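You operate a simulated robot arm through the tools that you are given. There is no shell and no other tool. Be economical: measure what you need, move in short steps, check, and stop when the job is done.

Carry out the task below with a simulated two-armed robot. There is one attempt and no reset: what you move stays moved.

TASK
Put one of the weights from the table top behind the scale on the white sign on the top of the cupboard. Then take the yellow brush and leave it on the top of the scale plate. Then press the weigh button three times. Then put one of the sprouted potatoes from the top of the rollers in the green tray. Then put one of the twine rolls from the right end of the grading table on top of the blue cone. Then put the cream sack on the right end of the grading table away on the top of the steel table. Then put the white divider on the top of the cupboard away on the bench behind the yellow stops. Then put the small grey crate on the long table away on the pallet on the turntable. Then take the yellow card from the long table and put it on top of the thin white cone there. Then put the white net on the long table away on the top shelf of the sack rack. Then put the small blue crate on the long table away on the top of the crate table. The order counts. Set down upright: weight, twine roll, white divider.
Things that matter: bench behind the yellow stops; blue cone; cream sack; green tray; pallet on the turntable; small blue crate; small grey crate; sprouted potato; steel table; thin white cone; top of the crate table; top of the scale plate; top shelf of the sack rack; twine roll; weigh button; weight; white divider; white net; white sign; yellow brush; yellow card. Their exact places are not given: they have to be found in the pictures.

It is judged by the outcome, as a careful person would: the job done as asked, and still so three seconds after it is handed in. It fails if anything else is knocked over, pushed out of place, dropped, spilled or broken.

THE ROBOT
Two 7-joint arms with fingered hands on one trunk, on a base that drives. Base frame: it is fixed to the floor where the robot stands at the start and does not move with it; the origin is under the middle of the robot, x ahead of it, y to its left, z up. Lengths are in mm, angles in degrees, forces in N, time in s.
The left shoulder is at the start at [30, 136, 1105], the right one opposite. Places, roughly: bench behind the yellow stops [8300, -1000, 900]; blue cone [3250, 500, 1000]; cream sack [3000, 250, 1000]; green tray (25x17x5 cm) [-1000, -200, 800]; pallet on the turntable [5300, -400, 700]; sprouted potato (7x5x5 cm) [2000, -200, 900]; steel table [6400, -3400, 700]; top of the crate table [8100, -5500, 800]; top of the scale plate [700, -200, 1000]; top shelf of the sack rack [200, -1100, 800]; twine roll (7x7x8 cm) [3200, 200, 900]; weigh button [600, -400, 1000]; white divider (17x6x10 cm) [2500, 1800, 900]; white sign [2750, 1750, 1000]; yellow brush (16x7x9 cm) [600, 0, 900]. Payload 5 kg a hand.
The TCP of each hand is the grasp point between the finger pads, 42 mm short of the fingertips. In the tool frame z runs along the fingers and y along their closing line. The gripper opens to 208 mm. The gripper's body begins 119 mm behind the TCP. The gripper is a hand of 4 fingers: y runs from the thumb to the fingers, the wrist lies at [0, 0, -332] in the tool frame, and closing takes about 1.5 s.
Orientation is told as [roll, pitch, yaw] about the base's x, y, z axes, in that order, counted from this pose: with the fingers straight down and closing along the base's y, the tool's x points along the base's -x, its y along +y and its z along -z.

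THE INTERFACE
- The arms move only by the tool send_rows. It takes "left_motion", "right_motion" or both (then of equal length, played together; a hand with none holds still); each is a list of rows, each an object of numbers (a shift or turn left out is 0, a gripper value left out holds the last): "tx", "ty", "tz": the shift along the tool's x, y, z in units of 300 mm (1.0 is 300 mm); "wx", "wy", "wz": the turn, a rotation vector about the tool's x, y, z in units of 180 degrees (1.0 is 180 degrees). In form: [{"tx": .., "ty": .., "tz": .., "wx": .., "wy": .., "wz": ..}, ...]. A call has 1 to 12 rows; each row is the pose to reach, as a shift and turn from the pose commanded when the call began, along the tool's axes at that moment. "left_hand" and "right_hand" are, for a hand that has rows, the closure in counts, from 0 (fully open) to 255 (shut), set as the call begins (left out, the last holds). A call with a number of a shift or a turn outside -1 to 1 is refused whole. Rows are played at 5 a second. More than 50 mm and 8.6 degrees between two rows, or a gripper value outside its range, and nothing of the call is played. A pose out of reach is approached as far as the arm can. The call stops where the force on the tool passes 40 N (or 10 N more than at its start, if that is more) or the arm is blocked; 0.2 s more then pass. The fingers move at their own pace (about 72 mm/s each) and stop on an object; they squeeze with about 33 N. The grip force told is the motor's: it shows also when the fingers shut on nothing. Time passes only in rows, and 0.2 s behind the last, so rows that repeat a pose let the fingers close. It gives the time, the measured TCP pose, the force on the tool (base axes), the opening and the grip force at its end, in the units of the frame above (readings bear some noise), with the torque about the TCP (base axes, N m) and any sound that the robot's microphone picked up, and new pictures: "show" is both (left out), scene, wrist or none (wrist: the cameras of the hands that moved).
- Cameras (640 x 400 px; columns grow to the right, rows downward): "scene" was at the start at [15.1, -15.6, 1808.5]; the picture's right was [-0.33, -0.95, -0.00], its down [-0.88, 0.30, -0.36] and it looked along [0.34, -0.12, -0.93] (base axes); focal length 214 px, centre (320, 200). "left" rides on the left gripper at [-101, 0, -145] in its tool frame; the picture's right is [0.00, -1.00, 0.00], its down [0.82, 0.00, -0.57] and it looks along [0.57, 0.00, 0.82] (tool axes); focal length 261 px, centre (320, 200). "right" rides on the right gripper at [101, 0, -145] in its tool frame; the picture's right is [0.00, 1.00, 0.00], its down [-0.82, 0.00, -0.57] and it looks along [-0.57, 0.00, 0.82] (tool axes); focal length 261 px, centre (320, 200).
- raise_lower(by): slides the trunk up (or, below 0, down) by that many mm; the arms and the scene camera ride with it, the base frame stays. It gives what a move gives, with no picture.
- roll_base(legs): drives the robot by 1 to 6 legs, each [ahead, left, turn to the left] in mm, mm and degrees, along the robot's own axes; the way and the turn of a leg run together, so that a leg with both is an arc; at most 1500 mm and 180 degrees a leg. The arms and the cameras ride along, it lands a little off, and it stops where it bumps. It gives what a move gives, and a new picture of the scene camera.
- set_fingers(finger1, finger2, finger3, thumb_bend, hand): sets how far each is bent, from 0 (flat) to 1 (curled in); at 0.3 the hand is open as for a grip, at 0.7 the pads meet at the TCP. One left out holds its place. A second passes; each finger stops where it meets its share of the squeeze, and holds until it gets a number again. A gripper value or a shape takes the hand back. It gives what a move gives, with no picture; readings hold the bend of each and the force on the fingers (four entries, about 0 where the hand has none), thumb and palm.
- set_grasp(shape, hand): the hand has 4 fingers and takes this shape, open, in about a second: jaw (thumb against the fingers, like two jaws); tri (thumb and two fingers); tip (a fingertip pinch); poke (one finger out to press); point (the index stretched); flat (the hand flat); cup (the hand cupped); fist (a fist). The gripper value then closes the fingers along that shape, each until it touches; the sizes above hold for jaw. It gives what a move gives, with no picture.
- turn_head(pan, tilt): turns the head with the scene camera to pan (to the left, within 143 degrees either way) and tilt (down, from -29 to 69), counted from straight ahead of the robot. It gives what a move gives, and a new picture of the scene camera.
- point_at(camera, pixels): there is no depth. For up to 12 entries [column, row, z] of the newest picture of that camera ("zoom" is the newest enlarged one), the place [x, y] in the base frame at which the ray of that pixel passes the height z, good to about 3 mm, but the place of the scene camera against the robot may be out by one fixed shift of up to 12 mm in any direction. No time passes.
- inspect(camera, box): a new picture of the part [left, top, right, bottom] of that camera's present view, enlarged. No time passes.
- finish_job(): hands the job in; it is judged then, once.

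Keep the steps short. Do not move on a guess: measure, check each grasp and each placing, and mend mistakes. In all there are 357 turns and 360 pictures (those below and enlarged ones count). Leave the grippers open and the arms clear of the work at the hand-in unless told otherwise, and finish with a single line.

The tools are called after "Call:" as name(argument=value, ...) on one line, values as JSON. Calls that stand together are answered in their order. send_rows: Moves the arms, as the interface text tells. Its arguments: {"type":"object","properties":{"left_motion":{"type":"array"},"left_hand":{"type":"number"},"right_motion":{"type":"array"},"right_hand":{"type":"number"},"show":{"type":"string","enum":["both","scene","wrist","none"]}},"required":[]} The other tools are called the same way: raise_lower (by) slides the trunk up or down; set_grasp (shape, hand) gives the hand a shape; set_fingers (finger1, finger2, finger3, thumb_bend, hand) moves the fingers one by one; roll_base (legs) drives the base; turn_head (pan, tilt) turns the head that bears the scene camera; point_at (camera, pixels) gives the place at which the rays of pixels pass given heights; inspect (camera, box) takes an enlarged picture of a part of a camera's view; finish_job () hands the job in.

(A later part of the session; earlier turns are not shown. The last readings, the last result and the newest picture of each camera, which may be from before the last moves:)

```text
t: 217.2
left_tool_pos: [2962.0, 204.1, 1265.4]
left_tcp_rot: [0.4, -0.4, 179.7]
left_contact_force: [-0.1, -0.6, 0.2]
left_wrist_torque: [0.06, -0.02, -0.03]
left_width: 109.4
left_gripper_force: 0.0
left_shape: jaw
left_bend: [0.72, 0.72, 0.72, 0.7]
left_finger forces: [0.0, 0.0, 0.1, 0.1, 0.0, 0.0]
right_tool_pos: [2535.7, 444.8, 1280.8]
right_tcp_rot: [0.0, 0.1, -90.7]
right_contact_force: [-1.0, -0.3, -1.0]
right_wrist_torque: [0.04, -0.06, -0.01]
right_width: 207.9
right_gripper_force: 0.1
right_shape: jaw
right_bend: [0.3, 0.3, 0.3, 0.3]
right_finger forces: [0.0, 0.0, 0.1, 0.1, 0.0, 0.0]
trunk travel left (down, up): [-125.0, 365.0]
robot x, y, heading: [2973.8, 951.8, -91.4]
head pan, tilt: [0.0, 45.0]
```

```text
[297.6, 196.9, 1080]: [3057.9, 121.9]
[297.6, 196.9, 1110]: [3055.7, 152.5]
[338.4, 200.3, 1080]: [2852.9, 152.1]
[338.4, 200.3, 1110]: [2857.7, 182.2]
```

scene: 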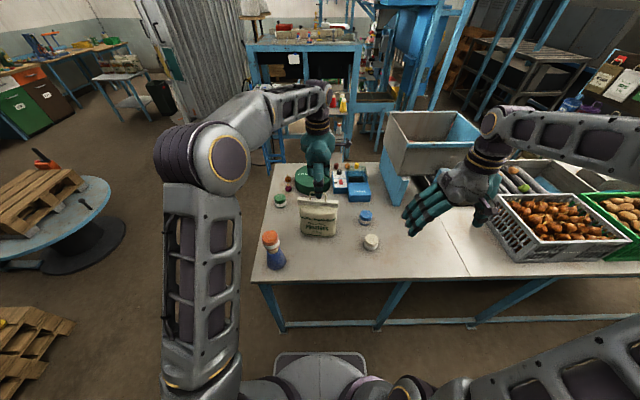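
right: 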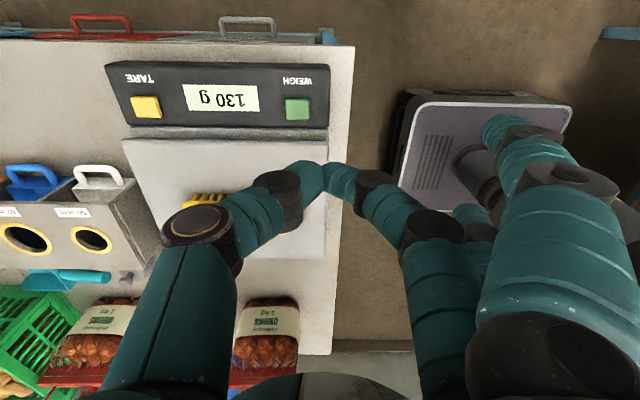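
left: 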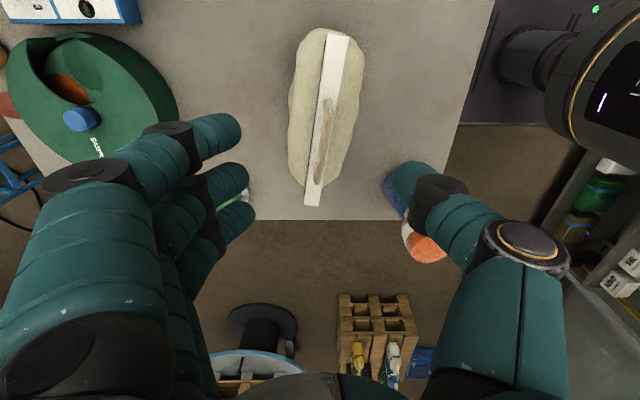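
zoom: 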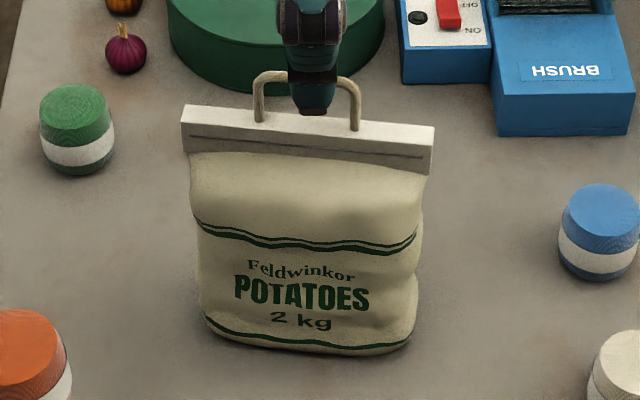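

Bar top ≈1148, centred (2960,206), angled 10°. Align and descend around it.

Call:
send_rows(left_motion=[{"wz": 0.03}, {"wz": 0.056}, {"wz": 0.056, "tz": 0.13}, {"wz": 0.056, "tz": 0.24}, {"wz": 0.056, "tz": 0.33}], left_hand=165, show="both")

Call:
inspect(camera="scene", box=[285, 170, 355, 245])

```text
t: 218.4
left_tool_pos: [2960.2, 201.7, 1168.7]
left_tcp_rot: [0.5, -0.4, 169.7]
left_contact_force: [-0.1, -1.2, -0.7]
left_wrist_torque: [0.09, 0.0, 0.02]
left_width: 73.7
left_gripper_force: 0.2
left_shape: jaw
left_bend: [0.73, 0.73, 0.73, 0.7]
left_finger forces: [0.0, 0.0, 0.0, 0.1, 0.0, 0.0]
right_tool_pos: [2535.7, 443.9, 1282.1]
right_tcp_rot: [0.0, 0.0, -90.6]
right_contact_force: [-0.2, -0.8, -0.1]
right_wrist_torque: [0.07, 0.03, -0.02]
right_width: 208.0
right_gripper_force: 0.1
right_shape: jaw
right_bend: [0.3, 0.3, 0.3, 0.3]
right_finger forces: [0.1, 0.1, 0.0, 0.0, 0.1, 0.1]
trunk travel left (down, up): [-125.0, 365.0]
robot x, y, heading: [2972.6, 954.2, -91.1]
head pan, tilt: [0.0, 45.0]
```

scene: 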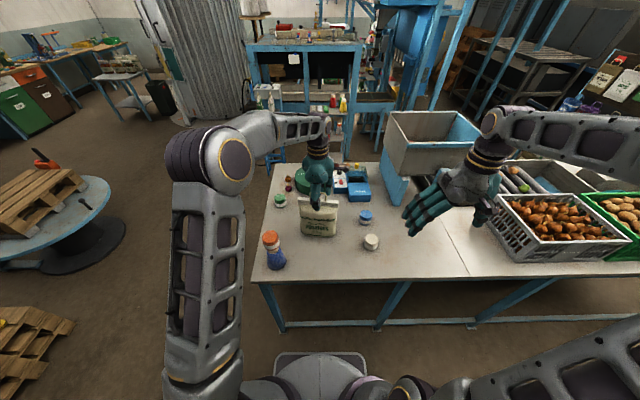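
left: 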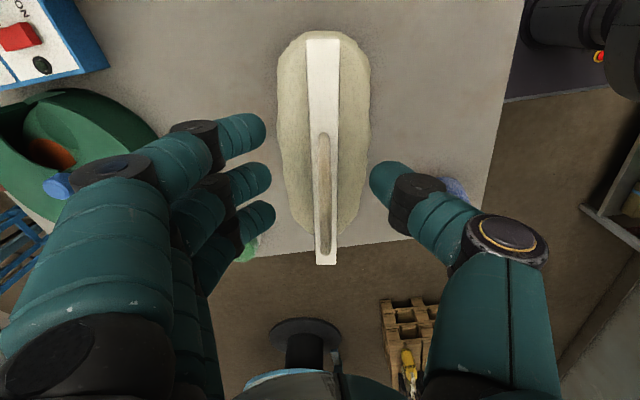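

```text
5.33 times, centred on (320, 208) of scene
```

zoom: 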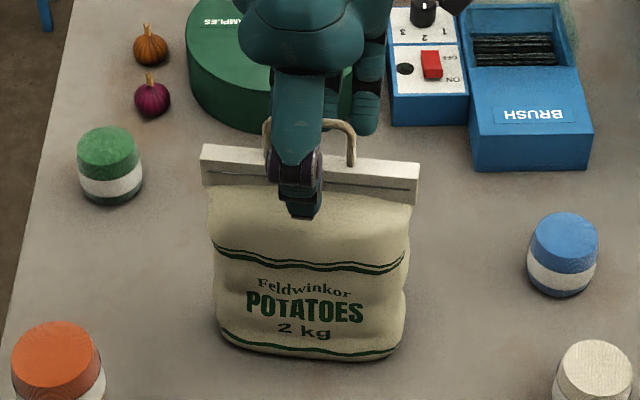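

Call:
point_at(camera="left", pixels=[[322, 40, 1120], [326, 264, 1120], [322, 40, 1145], [326, 264, 1145], [308, 100, 1120], [340, 100, 1120]])

```text
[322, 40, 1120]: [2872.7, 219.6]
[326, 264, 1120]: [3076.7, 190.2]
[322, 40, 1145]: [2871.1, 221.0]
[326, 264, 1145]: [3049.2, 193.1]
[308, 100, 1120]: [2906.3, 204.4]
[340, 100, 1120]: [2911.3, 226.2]
```

Call:
send_rows(left_motion=[{"tz": 0.03, "ty": -0.015}, {"tz": 0.065, "ty": -0.015}], show="none")

Call:
send_rows(left_motion=[{"tz": 0}, {"tz": 0}, {"tz": 0}, {"tz": 0}, {"tz": 0}, {"tz": 0}, {"tz": 0}], left_hand=255, show="wrist")

Call:
inspect(camera="scene", box=[285, 170, 355, 245])

```text
t: 219.0
left_tool_pos: [2960.1, 207.8, 1146.6]
left_tcp_rot: [0.5, -0.4, 169.6]
left_contact_force: [0.7, -1.1, 0.5]
left_wrist_torque: [0.03, -0.03, -0.03]
left_width: 73.9
left_gripper_force: 0.1
left_shape: jaw
left_bend: [0.73, 0.73, 0.73, 0.7]
left_finger forces: [0.1, 0.0, 0.0, 0.0, 0.0, 0.0]
right_tool_pos: [2535.9, 446.1, 1281.2]
right_tcp_rot: [-0.1, 0.1, -90.7]
right_contact_force: [0.1, 0.2, -0.2]
right_wrist_torque: [0.05, 0.02, -0.01]
right_width: 208.1
right_gripper_force: 0.1
right_shape: jaw
right_bend: [0.3, 0.3, 0.3, 0.3]
right_finger forces: [0.0, 0.1, 0.0, 0.0, 0.0, 0.0]
trunk travel left (down, up): [-125.0, 365.0]
robot x, y, heading: [2971.2, 952.6, -91.1]
head pan, tilt: [0.0, 45.0]
```

```text
t: 220.6
left_tool_pos: [2962.1, 207.4, 1149.3]
left_tcp_rot: [0.6, -0.4, 169.6]
left_contact_force: [-0.5, -6.4, 11.5]
left_wrist_torque: [-1.17, 0.39, 0.28]
left_width: 17.4
left_gripper_force: 33.0
left_shape: jaw
left_bend: [0.72, 0.72, 0.72, 0.7]
left_finger forces: [12.7, 12.8, 12.7, 0.1, 25.9, 0.1]
right_tool_pos: [2536.0, 447.1, 1280.2]
right_tcp_rot: [-0.1, 0.1, -90.7]
right_contact_force: [-0.2, -0.2, 0.1]
right_wrist_torque: [-0.01, 0.01, 0.0]
right_width: 208.1
right_gripper_force: 0.2
right_shape: jaw
right_bend: [0.3, 0.3, 0.3, 0.3]
right_finger forces: [0.1, 0.0, 0.1, 0.0, 0.0, 0.0]
trunk travel left (down, up): [-125.0, 365.0]
robot x, y, heading: [2973.9, 955.1, -91.4]
head pan, tilt: [0.0, 45.0]
```

left: 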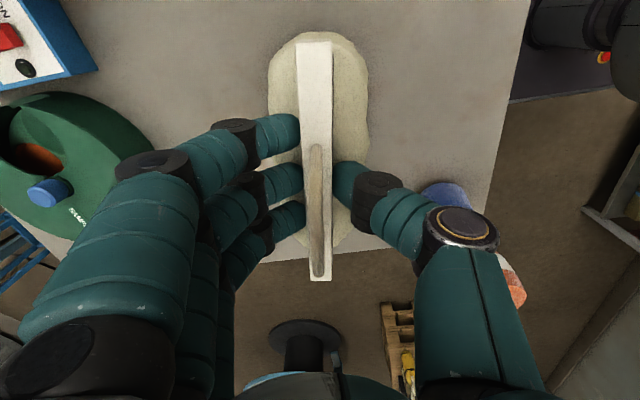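

```text
5.33 times, centred on (320, 208) of scene
```

zoom: 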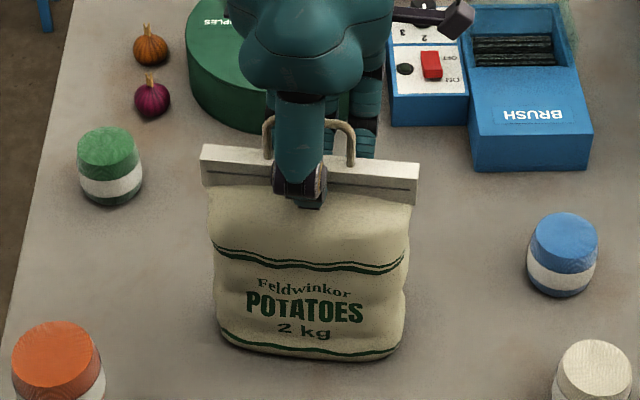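

Gripped the bar. Lift 60 mm slowly and check.

Call:
send_rows(left_motion=[{"tz": -0.03}, {"tz": -0.08}, {"tz": -0.14}, {"tz": -0.2}, {"tz": -0.2}], show="wrist")

Call:
inspect(camera="scene", box=[285, 150, 355, 245])

```text
t: 221.8
left_tool_pos: [2961.4, 205.9, 1206.8]
left_tcp_rot: [0.5, -0.4, 169.5]
left_contact_force: [-1.0, -0.1, -19.8]
left_wrist_torque: [0.14, 0.05, 0.0]
left_width: 15.5
left_gripper_force: 33.1
left_shape: jaw
left_bend: [0.72, 0.72, 0.72, 0.7]
left_finger forces: [8.0, 8.0, 8.3, 0.0, 24.1, 0.0]
right_tool_pos: [2535.4, 445.3, 1279.7]
right_tcp_rot: [-0.1, 0.3, -90.7]
right_contact_force: [0.1, -0.8, -0.3]
right_wrist_torque: [0.03, 0.01, -0.03]
right_width: 207.9
right_gripper_force: 0.0
right_shape: jaw
right_bend: [0.3, 0.3, 0.3, 0.3]
right_finger forces: [0.1, 0.0, 0.0, 0.0, 0.0, 0.0]
trunk travel left (down, up): [-125.0, 365.0]
robot x, y, heading: [2974.3, 955.7, -91.3]
head pan, tilt: [0.0, 45.0]
```

left: 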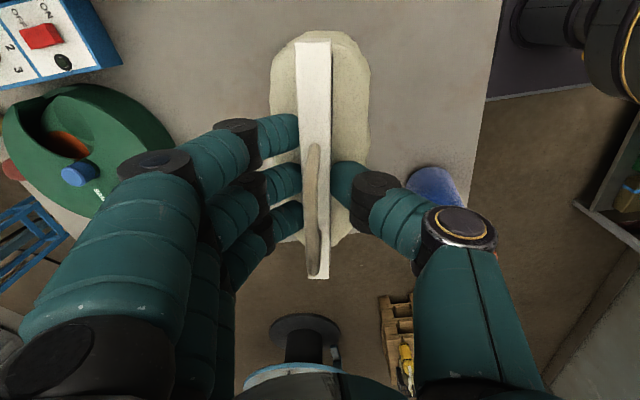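

```text
4.21 times, centred on (320, 198) of scene
```

zoom: 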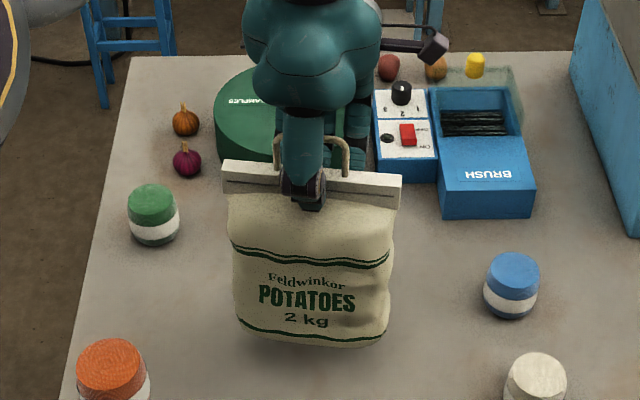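

Lifted (20 N). Raise, pull toward the robot clear of everything, then back off and turn to face +x for a look.

Call:
send_rows(left_motion=[{"tz": -0.1}, {"tz": -0.2}, {"tz": -0.2, "ty": -0.14}, {"tz": -0.2, "ty": -0.28}, {"tz": -0.2, "ty": -0.42}, {"tz": -0.2, "ty": -0.56}, {"tz": -0.2, "ty": -0.7}, {"tz": -0.2, "ty": -0.8}], show="none")

Call:
turn_head(pan=20, tilt=25)

Call:
roll_base(legs=[[-100, 0, 0], [0, 0, 60]])

```text
t: 223.6
left_tool_pos: [3007.0, 446.8, 1266.0]
left_tcp_rot: [0.6, -0.3, 169.6]
left_contact_force: [-0.5, 1.9, -19.3]
left_wrist_torque: [0.15, 0.04, -0.03]
left_width: 15.4
left_gripper_force: 32.5
left_shape: jaw
left_bend: [0.72, 0.72, 0.71, 0.7]
left_finger forces: [8.3, 8.5, 9.0, 0.0, 26.2, 0.1]
right_tool_pos: [2536.2, 446.7, 1281.3]
right_tcp_rot: [0.0, 0.0, -90.6]
right_contact_force: [1.0, 0.5, 0.7]
right_wrist_torque: [-0.08, 0.03, -0.04]
right_width: 207.8
right_gripper_force: 0.0
right_shape: jaw
right_bend: [0.3, 0.3, 0.3, 0.3]
right_finger forces: [0.1, 0.1, 0.0, 0.1, 0.0, 0.0]
trunk travel left (down, up): [-125.0, 365.0]
robot x, y, heading: [2973.4, 955.5, -91.3]
head pan, tilt: [0.0, 45.0]
```

```text
t: 224.4
left_tool_pos: [3007.1, 444.0, 1265.0]
left_tcp_rot: [0.5, -0.4, 169.5]
left_contact_force: [-0.5, -0.2, -19.8]
left_wrist_torque: [0.03, 0.04, -0.01]
left_width: 15.0
left_gripper_force: 33.2
left_shape: jaw
left_bend: [0.72, 0.72, 0.71, 0.7]
left_finger forces: [8.1, 7.9, 8.5, 0.0, 24.4, 0.1]
right_tool_pos: [2536.2, 445.6, 1280.5]
right_tcp_rot: [0.0, 0.1, -90.7]
right_contact_force: [-0.4, 0.1, 0.4]
right_wrist_torque: [0.01, 0.03, 0.01]
right_width: 208.0
right_gripper_force: 0.1
right_shape: jaw
right_bend: [0.3, 0.3, 0.3, 0.3]
right_finger forces: [0.1, 0.2, 0.0, 0.0, 0.0, 0.0]
trunk travel left (down, up): [-125.0, 365.0]
robot x, y, heading: [2975.3, 955.9, -91.3]
head pan, tilt: [20.0, 25.0]
```

scene: 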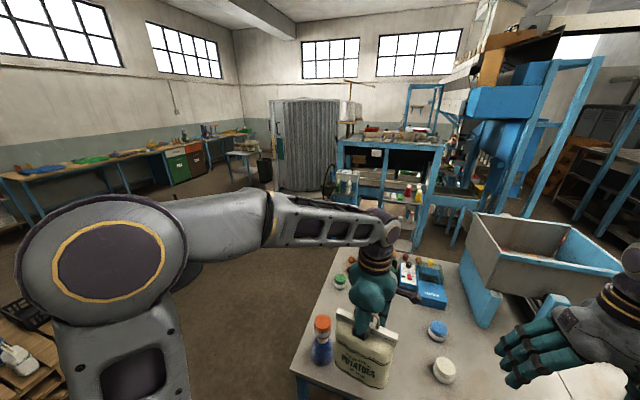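

```text
t: 228.2
left_tool_pos: [3433.0, 829.9, 1264.7]
left_tcp_rot: [0.6, -0.4, -130.4]
left_contact_force: [-0.5, 0.8, -19.7]
left_wrist_torque: [0.06, 0.03, -0.03]
left_width: 15.1
left_gripper_force: 33.0
left_shape: jaw
left_bend: [0.72, 0.72, 0.72, 0.7]
left_finger forces: [7.7, 7.8, 8.5, 0.0, 23.4, 0.1]
right_tool_pos: [3197.3, 423.5, 1281.2]
right_tcp_rot: [0.0, 0.1, -30.7]
right_contact_force: [0.7, 0.5, 0.0]
right_wrist_torque: [0.0, 0.0, 0.0]
right_width: 208.2
right_gripper_force: 0.0
right_shape: jaw
right_bend: [0.3, 0.3, 0.3, 0.3]
right_finger forces: [0.0, 0.0, 0.0, 0.0, 0.0, 0.1]
trunk travel left (down, up): [-125.0, 365.0]
robot x, y, heading: [2975.6, 1053.8, -31.1]
head pan, tilt: [20.0, 25.0]
```

scene: 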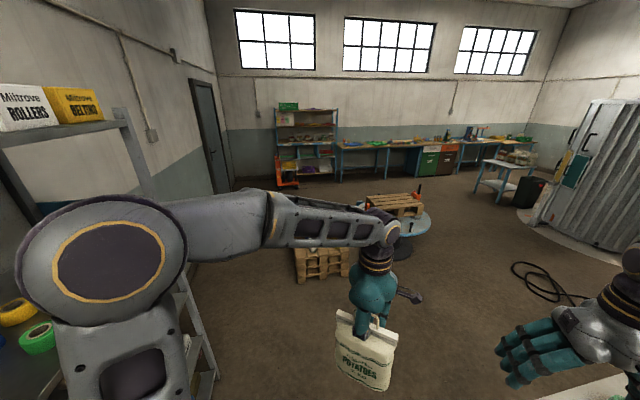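

Call:
point_at(camera="scene", pixels=[[400, 257, 0], [325, 280, 0], [300, 276, 0], [480, 192, 0], [507, 203, 0], [528, 208, 0], [530, 222, 0], [612, 255, 0], [515, 265, 0], [560, 300, 0], [430, 220, 700]])

Call:
inspect(camera="scene", box=[360, 120, 640, 300])

```text
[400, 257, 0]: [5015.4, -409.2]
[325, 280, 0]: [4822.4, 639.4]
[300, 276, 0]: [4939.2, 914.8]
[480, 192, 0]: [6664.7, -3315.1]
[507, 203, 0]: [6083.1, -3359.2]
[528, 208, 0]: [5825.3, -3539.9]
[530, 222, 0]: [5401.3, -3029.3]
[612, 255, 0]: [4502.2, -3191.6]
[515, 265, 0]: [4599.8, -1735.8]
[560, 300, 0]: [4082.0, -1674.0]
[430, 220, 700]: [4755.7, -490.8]
```

```text
2.22 times, centred on (500, 210) of scene
```

zoom: 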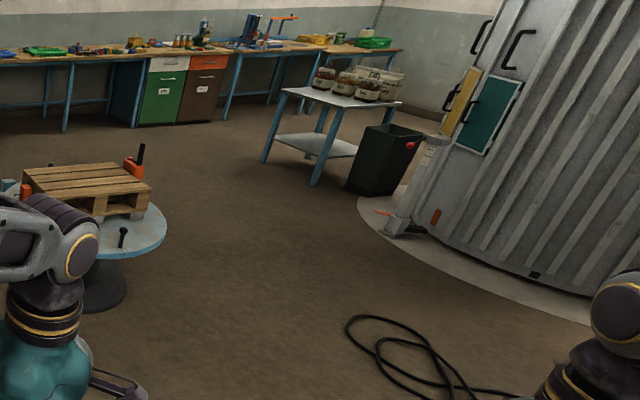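

Steel table: its near edge runs x 6080–6665 at y≈-3330. Drive round the grading table's end: first to (3900,-900).

Call:
roll_base(legs=[[0, 0, 31], [920, 0, 0], [0, -1400, 0], [0, -550, 0]])

```text
t: 244.0
left_tool_pos: [4405.6, -865.0, 1264.8]
left_tcp_rot: [0.5, -0.5, -99.4]
left_contact_force: [-0.2, -1.1, -18.8]
left_wrist_torque: [-0.01, 0.03, -0.03]
left_width: 15.2
left_gripper_force: 33.1
left_shape: jaw
left_bend: [0.72, 0.72, 0.72, 0.7]
left_finger forces: [7.9, 7.5, 8.7, 0.1, 24.0, 0.0]
right_tool_pos: [4412.3, -1335.8, 1280.2]
right_tcp_rot: [0.0, 0.1, 0.3]
right_contact_force: [-0.4, -0.7, 0.0]
right_wrist_torque: [0.06, -0.03, 0.02]
right_width: 208.1
right_gripper_force: 0.1
right_shape: jaw
right_bend: [0.3, 0.3, 0.3, 0.3]
right_finger forces: [0.0, 0.0, 0.0, 0.1, 0.0, 0.0]
trunk travel left (down, up): [-125.0, 365.0]
robot x, y, heading: [3899.7, -907.3, -0.4]
head pan, tilt: [20.0, 25.0]
```

scene: 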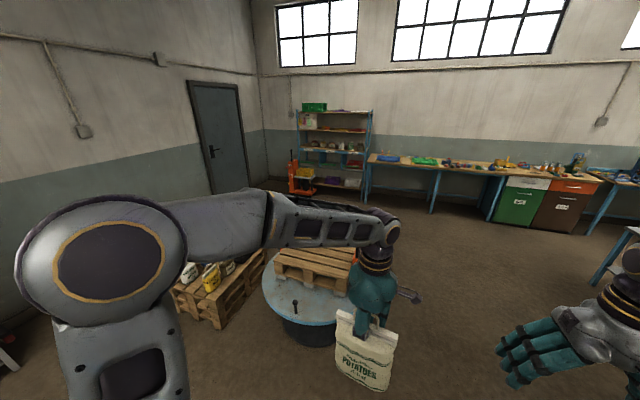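

Call:
turn_head(pan=0, tilt=35)

Call:
roll_base(legs=[[0, 0, -16], [1450, 0, 0], [0, 0, -37], [1400, 0, 0], [0, 0, -37]])

```text
t: 244.8
left_tool_pos: [4406.4, -864.1, 1264.3]
left_tcp_rot: [0.4, -0.5, -99.4]
left_contact_force: [0.6, 1.1, -19.9]
left_wrist_torque: [0.0, -0.03, 0.04]
left_width: 15.4
left_gripper_force: 33.1
left_shape: jaw
left_bend: [0.72, 0.72, 0.72, 0.7]
left_finger forces: [8.1, 7.7, 9.0, 0.1, 24.2, 0.0]
right_tool_pos: [4412.5, -1335.0, 1281.0]
right_tcp_rot: [0.0, 0.1, 0.3]
right_contact_force: [-0.7, 1.1, -0.6]
right_wrist_torque: [-0.03, 0.01, -0.02]
right_width: 207.7
right_gripper_force: 0.1
right_shape: jaw
right_bend: [0.3, 0.3, 0.3, 0.3]
right_finger forces: [0.1, 0.0, 0.0, 0.0, 0.0, 0.0]
trunk travel left (down, up): [-125.0, 365.0]
robot x, y, heading: [3896.1, -907.4, -0.1]
head pan, tilt: [0.0, 35.0]
```

scene: 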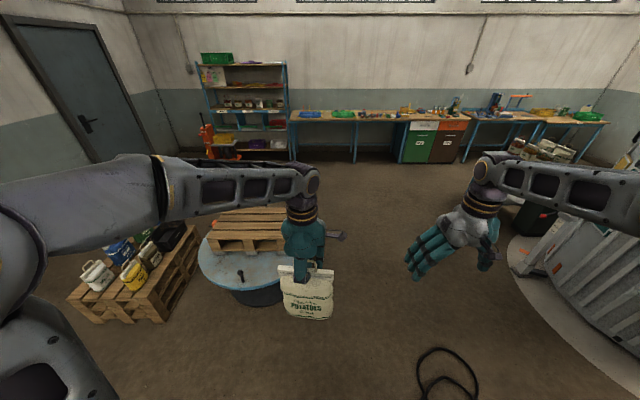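

```text
t: 263.1
left_tool_pos: [6180.5, -2942.4, 1263.5]
left_tcp_rot: [0.4, -0.4, 170.7]
left_contact_force: [-0.4, 0.2, -20.8]
left_wrist_torque: [0.0, -0.01, 0.04]
left_width: 15.3
left_gripper_force: 33.0
left_shape: jaw
left_bend: [0.72, 0.72, 0.72, 0.7]
left_finger forces: [8.0, 7.5, 8.4, 0.0, 23.2, 0.0]
right_tool_pos: [5709.9, -2949.1, 1279.4]
right_tcp_rot: [0.0, 0.2, -89.7]
right_contact_force: [-0.2, 0.4, -0.4]
right_wrist_torque: [-0.03, -0.05, -0.05]
right_width: 208.1
right_gripper_force: 0.0
right_shape: jaw
right_bend: [0.3, 0.3, 0.3, 0.3]
right_finger forces: [0.0, 0.0, 0.1, 0.0, 0.0, 0.1]
trunk travel left (down, up): [-125.0, 365.0]
robot x, y, heading: [6136.6, -2433.2, -90.1]
head pan, tilt: [0.0, 35.0]
```

scene: 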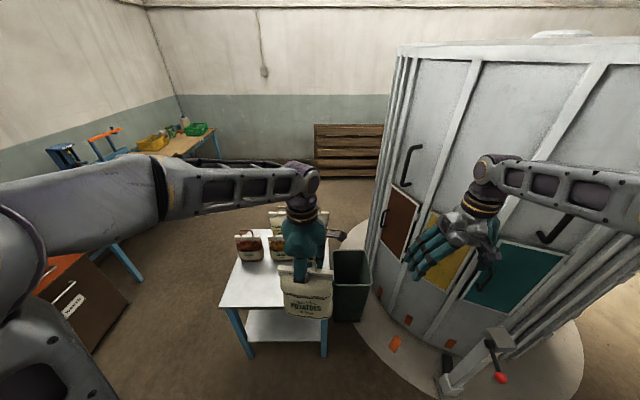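

Call:
point_at(camera="scene", pixels=[[222, 306, 750], [328, 307, 750], [240, 258, 750], [250, 270, 750], [246, 360, 0], [325, 357, 0], [240, 347, 0]])

Call:
inspect(camera="scene", box=[200, 190, 400, 370])

```text
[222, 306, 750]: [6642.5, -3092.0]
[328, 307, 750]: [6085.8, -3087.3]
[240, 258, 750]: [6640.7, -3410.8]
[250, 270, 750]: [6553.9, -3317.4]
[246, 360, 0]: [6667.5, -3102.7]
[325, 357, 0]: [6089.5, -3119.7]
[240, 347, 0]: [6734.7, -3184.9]
```

```text
2.22 times, centred on (300, 280) of scene
```

zoom: 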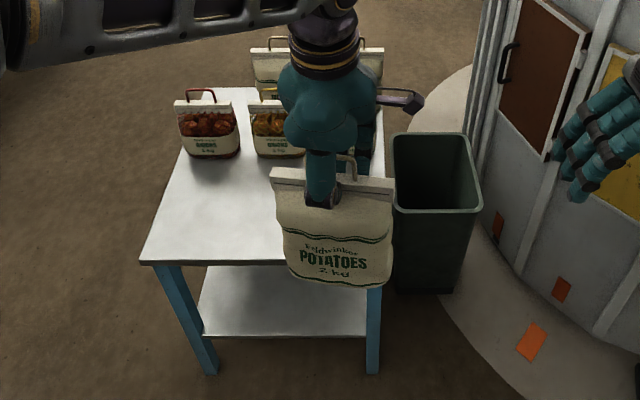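

Steel table near edge y≈-3095, x 6085–6645. Move the sack to (6380,-3200), above.

Call:
send_rows(left_motion=[{"tx": 0.114, "ty": 0.106}, {"tx": 0.228, "ty": 0.212}, {"tx": 0.342, "ty": 0.318}, {"tx": 0.456, "ty": 0.424}, {"tx": 0.57, "ty": 0.53}, {"tx": 0.684, "ty": 0.636}, {"tx": 0.797, "ty": 0.741}], show="both")

```text
t: 264.7
left_tool_pos: [6382.0, -3202.6, 1263.3]
left_tcp_rot: [0.2, -0.5, 170.7]
left_contact_force: [1.9, -3.3, -21.7]
left_wrist_torque: [-0.13, -0.08, 0.04]
left_width: 15.2
left_gripper_force: 32.7
left_shape: jaw
left_bend: [0.72, 0.72, 0.72, 0.7]
left_finger forces: [8.1, 7.3, 10.7, 0.0, 25.1, 0.0]
right_tool_pos: [5712.5, -2952.9, 1279.9]
right_tcp_rot: [-0.2, 0.2, -89.6]
right_contact_force: [0.2, -0.9, 0.5]
right_wrist_torque: [0.14, 0.15, -0.05]
right_width: 208.2
right_gripper_force: 0.1
right_shape: jaw
right_bend: [0.3, 0.3, 0.3, 0.3]
right_finger forces: [0.0, 0.0, 0.0, 0.0, 0.0, 0.0]
trunk travel left (down, up): [-125.0, 365.0]
robot x, y, heading: [6135.0, -2433.1, -90.5]
head pan, tilt: [0.0, 35.0]
```

scene: 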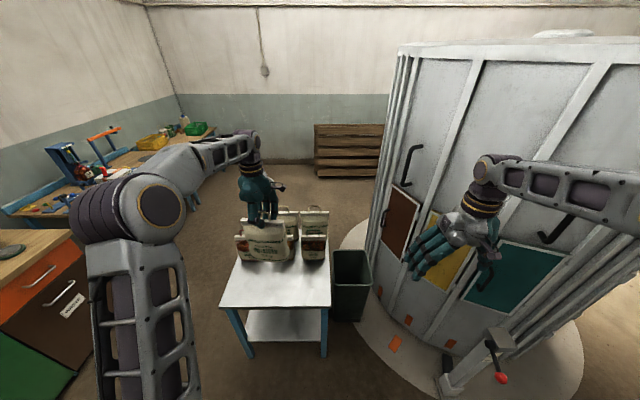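
left: 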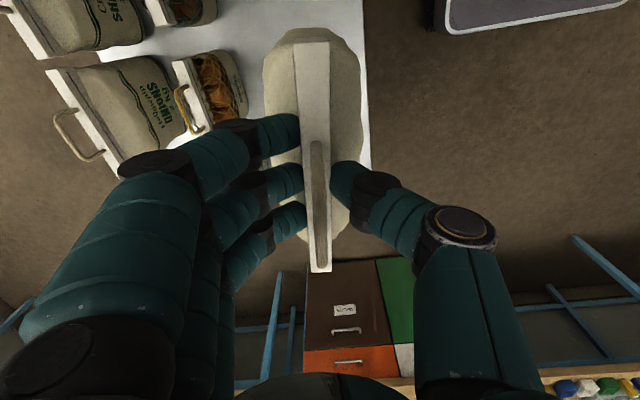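

Call:
point_at(camera="left", pixels=[[364, 20, 750], [368, 150, 750], [246, 90, 900], [246, 90, 800], [195, 130, 970], [240, 40, 750]])

Call:
inspect(camera="scene", box=[200, 190, 360, 320])

```text
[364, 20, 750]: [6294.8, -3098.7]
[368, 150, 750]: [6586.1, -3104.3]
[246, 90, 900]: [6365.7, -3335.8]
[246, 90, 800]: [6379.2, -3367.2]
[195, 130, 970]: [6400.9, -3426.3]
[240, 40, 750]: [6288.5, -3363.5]
```

```text
3.08 times, centred on (280, 255) of scene
```

zoom: 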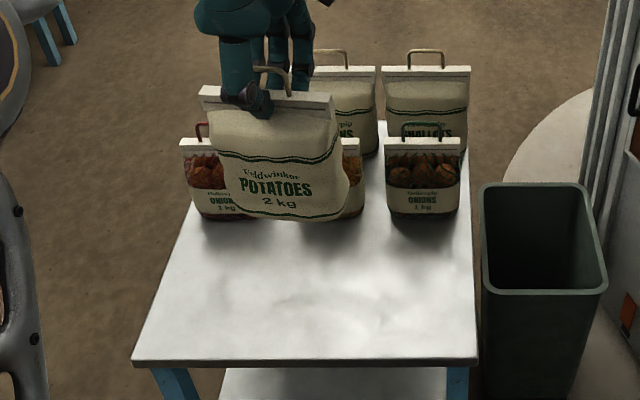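

Clear. Lower 235 mm, then feel.

Call:
send_rows(left_motion=[{"tz": 0.16}, {"tz": 0.32}, {"tz": 0.48}, {"tz": 0.64}, {"tz": 0.78}], show="none")

Call:
inspect(camera="scene", box=[200, 190, 360, 320])

```text
t: 265.9
left_tool_pos: [6378.0, -3204.7, 1028.9]
left_tcp_rot: [0.4, -0.3, 170.7]
left_contact_force: [0.3, 0.7, -17.5]
left_wrist_torque: [0.35, 0.03, -0.02]
left_width: 14.9
left_gripper_force: 32.3
left_shape: jaw
left_bend: [0.72, 0.72, 0.72, 0.7]
left_finger forces: [8.4, 8.4, 8.6, 0.1, 25.3, 0.1]
right_tool_pos: [5711.1, -2951.2, 1280.3]
right_tcp_rot: [0.0, 0.2, -89.7]
right_contact_force: [0.4, -0.5, -0.2]
right_wrist_torque: [0.12, 0.0, 0.0]
right_width: 208.0
right_gripper_force: 0.1
right_shape: jaw
right_bend: [0.3, 0.3, 0.3, 0.3]
right_finger forces: [0.1, 0.1, 0.1, 0.2, 0.0, 0.0]
trunk travel left (down, up): [-125.0, 365.0]
robot x, y, heading: [6139.2, -2432.6, -90.1]
head pan, tilt: [0.0, 35.0]
```

```text
3.08 times, centred on (280, 255) of scene
```

zoom: 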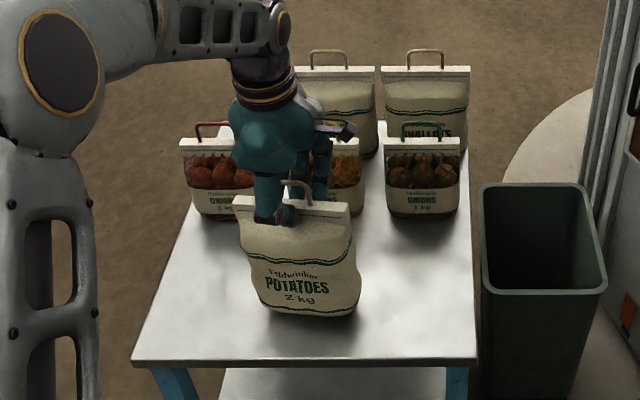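

Call:
send_rows(left_motion=[{"tz": 0.03}, {"tz": 0.06}, {"tz": 0.085}], show="none")

```text
t: 266.7
left_tool_pos: [6378.7, -3203.6, 1003.3]
left_tcp_rot: [0.4, -0.4, 170.7]
left_contact_force: [-0.3, 0.9, -19.8]
left_wrist_torque: [0.1, -0.01, -0.01]
left_width: 15.1
left_gripper_force: 32.9
left_shape: jaw
left_bend: [0.72, 0.72, 0.72, 0.7]
left_finger forces: [8.2, 8.3, 8.6, 0.1, 25.1, 0.1]
right_tool_pos: [5711.3, -2950.7, 1280.6]
right_tcp_rot: [0.0, 0.2, -89.7]
right_contact_force: [0.0, 0.5, -0.9]
right_wrist_torque: [0.03, 0.01, -0.01]
right_width: 207.9
right_gripper_force: 0.0
right_shape: jaw
right_bend: [0.3, 0.3, 0.3, 0.3]
right_finger forces: [0.0, 0.0, 0.0, 0.0, 0.0, 0.1]
trunk travel left (down, up): [-125.0, 365.0]
robot x, y, heading: [6138.5, -2430.0, -90.4]
head pan, tilt: [0.0, 35.0]
```

Call:
send_rows(left_motion=[{"tz": 0.013}, {"tz": 0.026}, {"tz": 0.036}], show="none")

```text
t: 267.5
left_tool_pos: [6376.4, -3203.1, 998.5]
left_tcp_rot: [0.6, -0.5, 170.6]
left_contact_force: [-10.9, 3.7, 15.6]
left_wrist_torque: [-0.05, 0.08, -0.06]
left_width: 15.9
left_gripper_force: 32.7
left_shape: jaw
left_bend: [0.72, 0.72, 0.72, 0.7]
left_finger forces: [9.8, 10.7, 12.3, 0.1, 35.2, 0.0]
right_tool_pos: [5708.6, -2947.2, 1281.4]
right_tcp_rot: [0.1, 0.1, -89.7]
right_contact_force: [0.4, 0.6, -0.3]
right_wrist_torque: [0.05, -0.01, 0.0]
right_width: 208.1
right_gripper_force: 0.1
right_shape: jaw
right_bend: [0.3, 0.3, 0.3, 0.3]
right_finger forces: [0.0, 0.0, 0.0, 0.0, 0.0, 0.1]
trunk travel left (down, up): [-125.0, 365.0]
robot x, y, heading: [6139.9, -2437.6, -90.3]
head pan, tilt: [0.0, 35.0]
```

Touched down. Open and check that the sack stands.

Call:
send_rows(left_motion=[{"tz": 0}, {"tz": 0}, {"tz": 0}, {"tz": 0}], left_hand=160, show="none")

Call:
send_rows(left_motion=[{"tz": -0.12}, {"tz": -0.25}, {"tz": -0.4}, {"tz": -0.55}, {"tz": -0.7}, {"tz": -0.7, "ty": -0.15}, {"tz": -0.7, "ty": -0.3}, {"tz": -0.7, "ty": -0.45}, {"tz": -0.7, "ty": -0.6}], show="scene")

```text
t: 268.5
left_tool_pos: [6378.9, -3200.8, 995.1]
left_tcp_rot: [0.4, -0.4, 170.8]
left_contact_force: [0.3, 0.1, -0.4]
left_wrist_torque: [-0.02, 0.01, -0.01]
left_width: 76.9
left_gripper_force: 0.1
left_shape: jaw
left_bend: [0.74, 0.74, 0.73, 0.7]
left_finger forces: [0.0, 0.0, 0.1, 0.1, 0.0, 0.0]
right_tool_pos: [5709.4, -2948.8, 1281.6]
right_tcp_rot: [0.0, 0.0, -89.8]
right_contact_force: [0.3, 1.1, 0.2]
right_wrist_torque: [0.0, 0.01, -0.02]
right_width: 208.0
right_gripper_force: 0.1
right_shape: jaw
right_bend: [0.3, 0.3, 0.3, 0.3]
right_finger forces: [0.0, 0.0, 0.1, 0.1, 0.0, 0.0]
trunk travel left (down, up): [-125.0, 365.0]
robot x, y, heading: [6137.7, -2434.0, -90.2]
head pan, tilt: [0.0, 35.0]
```

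```text
t: 270.5
left_tool_pos: [6410.3, -3020.3, 1205.1]
left_tcp_rot: [0.5, -0.4, 170.6]
left_contact_force: [0.1, 0.5, 0.4]
left_wrist_torque: [-0.16, 0.0, 0.02]
left_width: 77.6
left_gripper_force: 0.0
left_shape: jaw
left_bend: [0.74, 0.74, 0.73, 0.7]
left_finger forces: [0.0, 0.1, 0.0, 0.1, 0.1, 0.0]
right_tool_pos: [5711.0, -2946.0, 1283.3]
right_tcp_rot: [0.1, 0.0, -89.7]
right_contact_force: [0.4, 1.4, -0.1]
right_wrist_torque: [-0.11, 0.03, 0.03]
right_width: 208.1
right_gripper_force: 0.1
right_shape: jaw
right_bend: [0.3, 0.3, 0.3, 0.3]
right_finger forces: [0.0, 0.0, 0.0, 0.0, 0.0, 0.0]
trunk travel left (down, up): [-125.0, 365.0]
robot x, y, heading: [6140.1, -2434.5, -90.3]
head pan, tilt: [0.0, 35.0]
```

scene: 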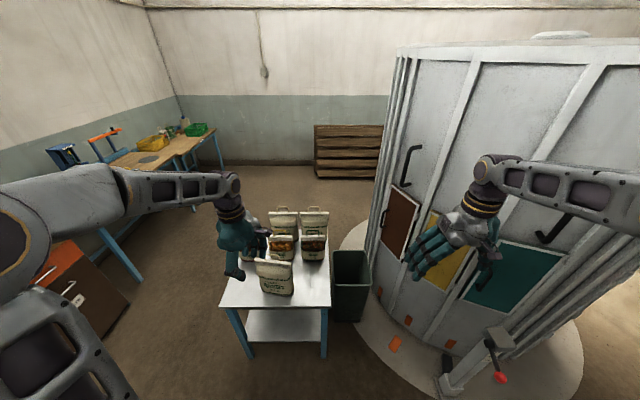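

Sack placed. Retract the left hand and drive back to the cupboard, facing it.

Call:
send_rows(left_motion=[{"ty": -0.15}, {"ty": -0.3}, {"ty": -0.42}], show="none")

Call:
roll_base(legs=[[-400, 0, 0], [0, 0, -180], [727, 846, 0], [407, 1394, 0]])

```text
t: 271.3
left_tool_pos: [6429.1, -2897.1, 1203.7]
left_tcp_rot: [0.6, -0.4, 170.6]
left_contact_force: [-0.1, 1.5, 0.1]
left_wrist_torque: [-0.19, 0.01, 0.02]
left_width: 77.1
left_gripper_force: 0.1
left_shape: jaw
left_bend: [0.74, 0.74, 0.73, 0.7]
left_finger forces: [0.0, 0.0, 0.0, 0.0, 0.0, 0.0]
right_tool_pos: [5710.3, -2946.6, 1283.0]
right_tcp_rot: [-0.1, 0.0, -89.8]
right_contact_force: [-0.2, 0.8, 1.3]
right_wrist_torque: [-0.14, 0.01, 0.02]
right_width: 207.9
right_gripper_force: 0.1
right_shape: jaw
right_bend: [0.3, 0.3, 0.3, 0.3]
right_finger forces: [0.0, 0.0, 0.1, 0.1, 0.0, 0.0]
trunk travel left (down, up): [-125.0, 365.0]
robot x, y, heading: [6139.2, -2436.6, -90.5]
head pan, tilt: [0.0, 35.0]
```

```text
t: 293.2
left_tool_pos: [3617.0, -420.5, 1204.3]
left_tcp_rot: [0.6, -0.4, -9.5]
left_contact_force: [0.0, -0.1, 0.6]
left_wrist_torque: [-0.03, -0.03, 0.02]
left_width: 77.4
left_gripper_force: 0.1
left_shape: jaw
left_bend: [0.74, 0.74, 0.73, 0.7]
left_finger forces: [0.0, 0.0, 0.0, 0.1, 0.1, 0.1]
right_tool_pos: [4335.1, -371.4, 1281.5]
right_tcp_rot: [-0.1, 0.0, 90.1]
right_contact_force: [-1.4, 0.2, -0.1]
right_wrist_torque: [0.01, -0.05, -0.01]
right_width: 208.0
right_gripper_force: 0.2
right_shape: jaw
right_bend: [0.3, 0.3, 0.3, 0.3]
right_finger forces: [0.0, 0.0, 0.0, 0.0, 0.0, 0.0]
trunk travel left (down, up): [-125.0, 365.0]
robot x, y, heading: [3907.1, -886.9, 89.7]
head pan, tilt: [0.0, 35.0]
```

scene: 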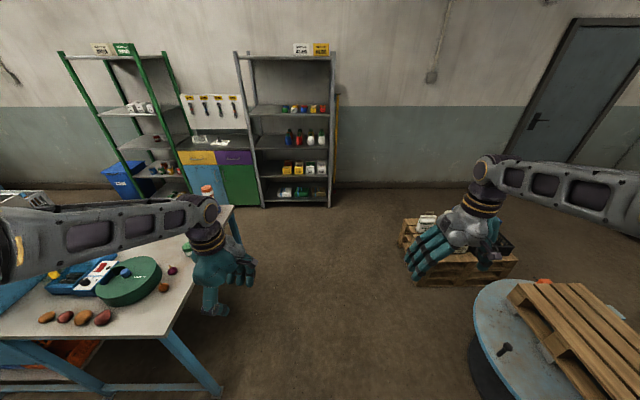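

Call:
roll_base(legs=[[920, 0, 0], [920, 0, 0], [0, 1230, 0]])

Call:
turn_head(pan=15, tilt=45)

```text
t: 308.3
left_tool_pos: [2370.3, 1400.7, 1203.9]
left_tcp_rot: [0.5, -0.3, -8.7]
left_contact_force: [-0.9, -0.2, 0.7]
left_wrist_torque: [0.02, -0.03, 0.0]
left_width: 77.5
left_gripper_force: 0.0
left_shape: jaw
left_bend: [0.74, 0.74, 0.73, 0.7]
left_finger forces: [0.1, 0.0, 0.0, 0.0, 0.1, 0.0]
right_tool_pos: [3088.6, 1459.8, 1281.4]
right_tcp_rot: [0.0, 0.1, 91.1]
right_contact_force: [-0.4, -0.2, 0.9]
right_wrist_torque: [-0.01, 0.0, 0.03]
right_width: 208.0
right_gripper_force: 0.1
right_shape: jaw
right_bend: [0.3, 0.3, 0.3, 0.3]
right_finger forces: [0.0, 0.1, 0.0, 0.0, 0.0, 0.0]
trunk travel left (down, up): [-125.0, 365.0]
robot x, y, heading: [2666.4, 941.7, 90.4]
head pan, tilt: [0.0, 35.0]
```

scene: 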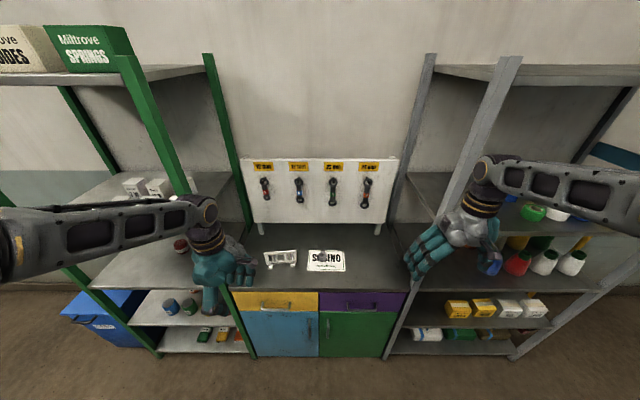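

```text
t: 309.1
left_tool_pos: [2371.5, 1401.2, 1204.5]
left_tcp_rot: [0.5, -0.4, -8.7]
left_contact_force: [0.7, 0.3, -0.6]
left_wrist_torque: [0.02, 0.04, -0.01]
left_width: 77.4
left_gripper_force: 0.0
left_shape: jaw
left_bend: [0.74, 0.74, 0.73, 0.7]
left_finger forces: [0.0, 0.0, 0.1, 0.0, 0.0, 0.0]
right_tool_pos: [3088.0, 1459.9, 1281.0]
right_tcp_rot: [0.0, 0.1, 90.9]
right_contact_force: [0.7, 0.1, -0.4]
right_wrist_torque: [-0.01, 0.04, 0.0]
right_width: 208.0
right_gripper_force: 0.0
right_shape: jaw
right_bend: [0.3, 0.3, 0.3, 0.3]
right_finger forces: [0.0, 0.1, 0.1, 0.1, 0.0, 0.1]
trunk travel left (down, up): [-125.0, 365.0]
robot x, y, heading: [2664.5, 938.8, 90.2]
head pan, tilt: [15.0, 45.0]
```

scene: 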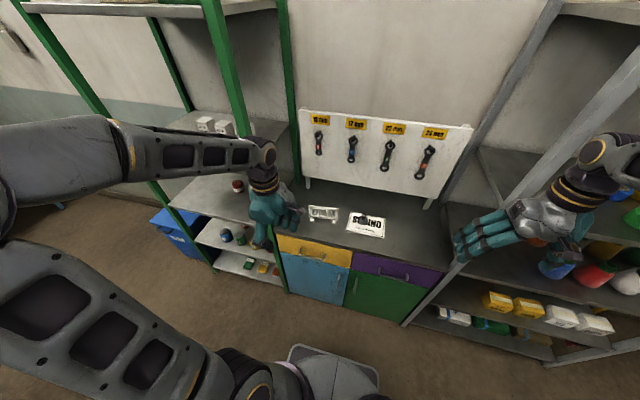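

Call:
inspect(camera="scene", box=[270, 180, 400, 260])

Call:
point_at(camera="zoom", pixels=[[200, 200, 905], [155, 140, 1000]])

```text
4.92 times, centred on (335, 220) of scene
```

zoom: 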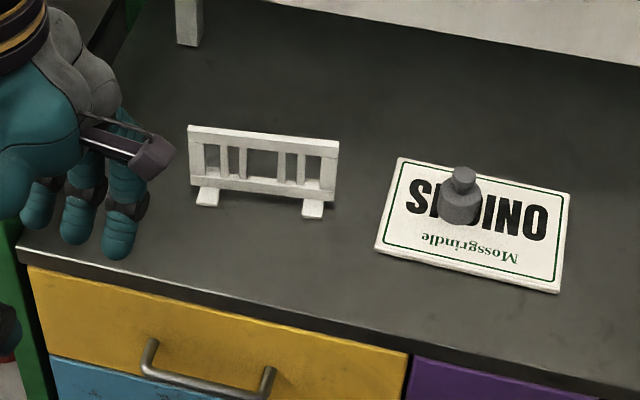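

```text
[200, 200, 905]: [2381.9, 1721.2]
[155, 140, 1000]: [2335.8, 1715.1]
```

Call:
point_at(camera="zoom", pixels=[[190, 130, 1000], [338, 145, 1000], [206, 205, 902], [312, 217, 902], [460, 220, 910], [440, 210, 910]])

```text
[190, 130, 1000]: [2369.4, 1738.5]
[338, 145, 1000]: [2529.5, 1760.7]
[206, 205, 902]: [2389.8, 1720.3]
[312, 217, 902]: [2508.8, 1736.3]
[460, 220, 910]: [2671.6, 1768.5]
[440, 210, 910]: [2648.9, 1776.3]
```

Divider's top rail is centred ≈ (2445,1750), angled 8°. Move the left hand toward it and align.

Call:
send_rows(left_motion=[{"tx": -0.1, "ty": 0.05, "wz": -0.015}, {"tx": -0.106, "ty": 0.19, "wz": -0.03}, {"tx": -0.106, "ty": 0.34, "wz": -0.05}, {"tx": -0.106, "ty": 0.49, "wz": -0.07}, {"tx": -0.106, "ty": 0.64, "wz": -0.093}, {"tx": -0.106, "ty": 0.8, "wz": -0.093}, {"tx": -0.106, "ty": 0.96, "wz": -0.093}], left_hand=150)

```text
t: 310.7
left_tool_pos: [2445.4, 1683.1, 1206.1]
left_tcp_rot: [0.3, -0.4, 8.1]
left_contact_force: [-0.3, 1.4, -0.3]
left_wrist_torque: [-0.17, -0.02, -0.01]
left_width: 85.1
left_gripper_force: 0.0
left_shape: jaw
left_bend: [0.73, 0.73, 0.73, 0.7]
left_finger forces: [0.0, 0.0, 0.0, 0.1, 0.0, 0.0]
right_tool_pos: [3087.5, 1461.5, 1281.3]
right_tcp_rot: [0.0, 0.2, 91.0]
right_contact_force: [-0.4, 1.3, -1.2]
right_wrist_torque: [-0.18, -0.02, -0.04]
right_width: 208.1
right_gripper_force: 0.0
right_shape: jaw
right_bend: [0.3, 0.3, 0.3, 0.3]
right_finger forces: [0.1, 0.0, 0.0, 0.0, 0.0, 0.1]
trunk travel left (down, up): [-125.0, 365.0]
robot x, y, heading: [2669.0, 939.9, 90.6]
head pan, tilt: [15.0, 45.0]
```

scene: 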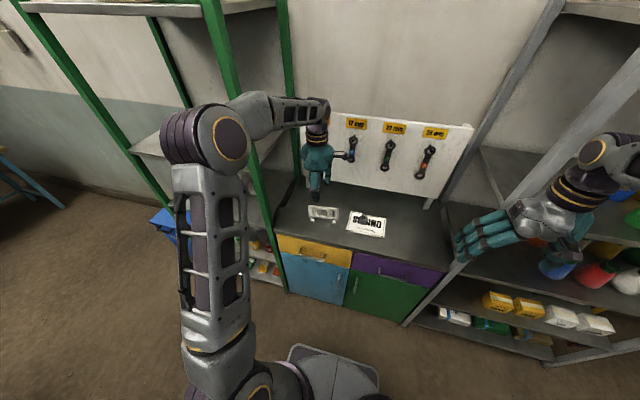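
left: 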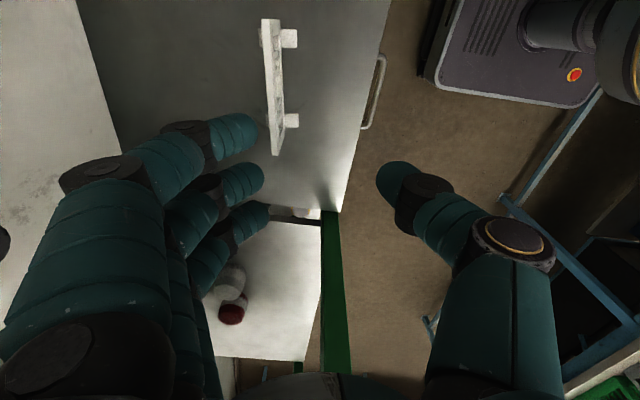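

Call:
point_at(camera="left", pixels=[[269, 20, 1000], [276, 154, 1000], [290, 120, 905], [325, 215, 1300]])

```text
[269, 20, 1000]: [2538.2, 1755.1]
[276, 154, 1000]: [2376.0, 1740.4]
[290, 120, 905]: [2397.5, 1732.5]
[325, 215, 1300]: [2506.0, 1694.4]
```

Rail centre (2457,1748). Go over and descend to z 985 around the rail.

Call:
send_rows(left_motion=[{"tx": -0.035, "ty": 0.105, "wz": 0.016}, {"tx": -0.07, "ty": 0.209, "wz": 0.016}, {"tx": -0.07, "ty": 0.209, "tz": 0.16, "wz": 0.016}, {"tx": -0.07, "ty": 0.209, "tz": 0.32, "wz": 0.016}, {"tx": -0.07, "ty": 0.209, "tz": 0.48, "wz": 0.016}, {"tx": -0.07, "ty": 0.209, "tz": 0.6, "wz": 0.016}], left_hand=165, show="wrist")

```text
t: 312.1
left_tool_pos: [2459.8, 1747.5, 1026.2]
left_tcp_rot: [0.5, -0.6, 5.1]
left_contact_force: [0.3, 0.8, 1.0]
left_wrist_torque: [-0.09, -0.01, -0.01]
left_width: 73.8
left_gripper_force: 0.1
left_shape: jaw
left_bend: [0.73, 0.73, 0.73, 0.7]
left_finger forces: [0.1, 0.0, 0.1, 0.1, 0.0, 0.1]
right_tool_pos: [3088.4, 1460.6, 1280.2]
right_tcp_rot: [-0.1, 0.0, 91.1]
right_contact_force: [0.4, 0.7, 0.7]
right_wrist_torque: [-0.11, -0.02, 0.01]
right_width: 208.0
right_gripper_force: 0.1
right_shape: jaw
right_bend: [0.3, 0.3, 0.3, 0.3]
right_finger forces: [0.0, 0.1, 0.1, 0.0, 0.0, 0.0]
trunk travel left (down, up): [-125.0, 365.0]
robot x, y, heading: [2667.2, 937.3, 90.1]
head pan, tilt: [15.0, 45.0]
```

left: 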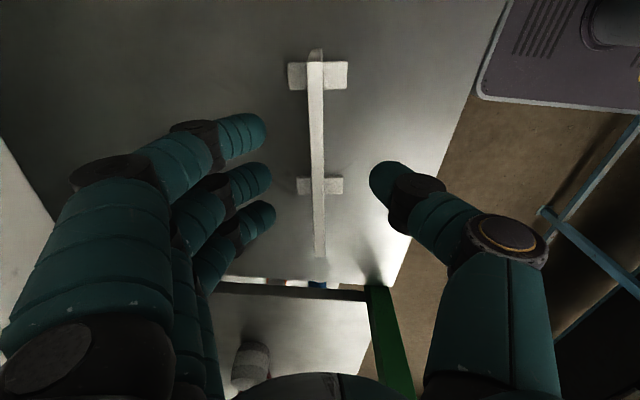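

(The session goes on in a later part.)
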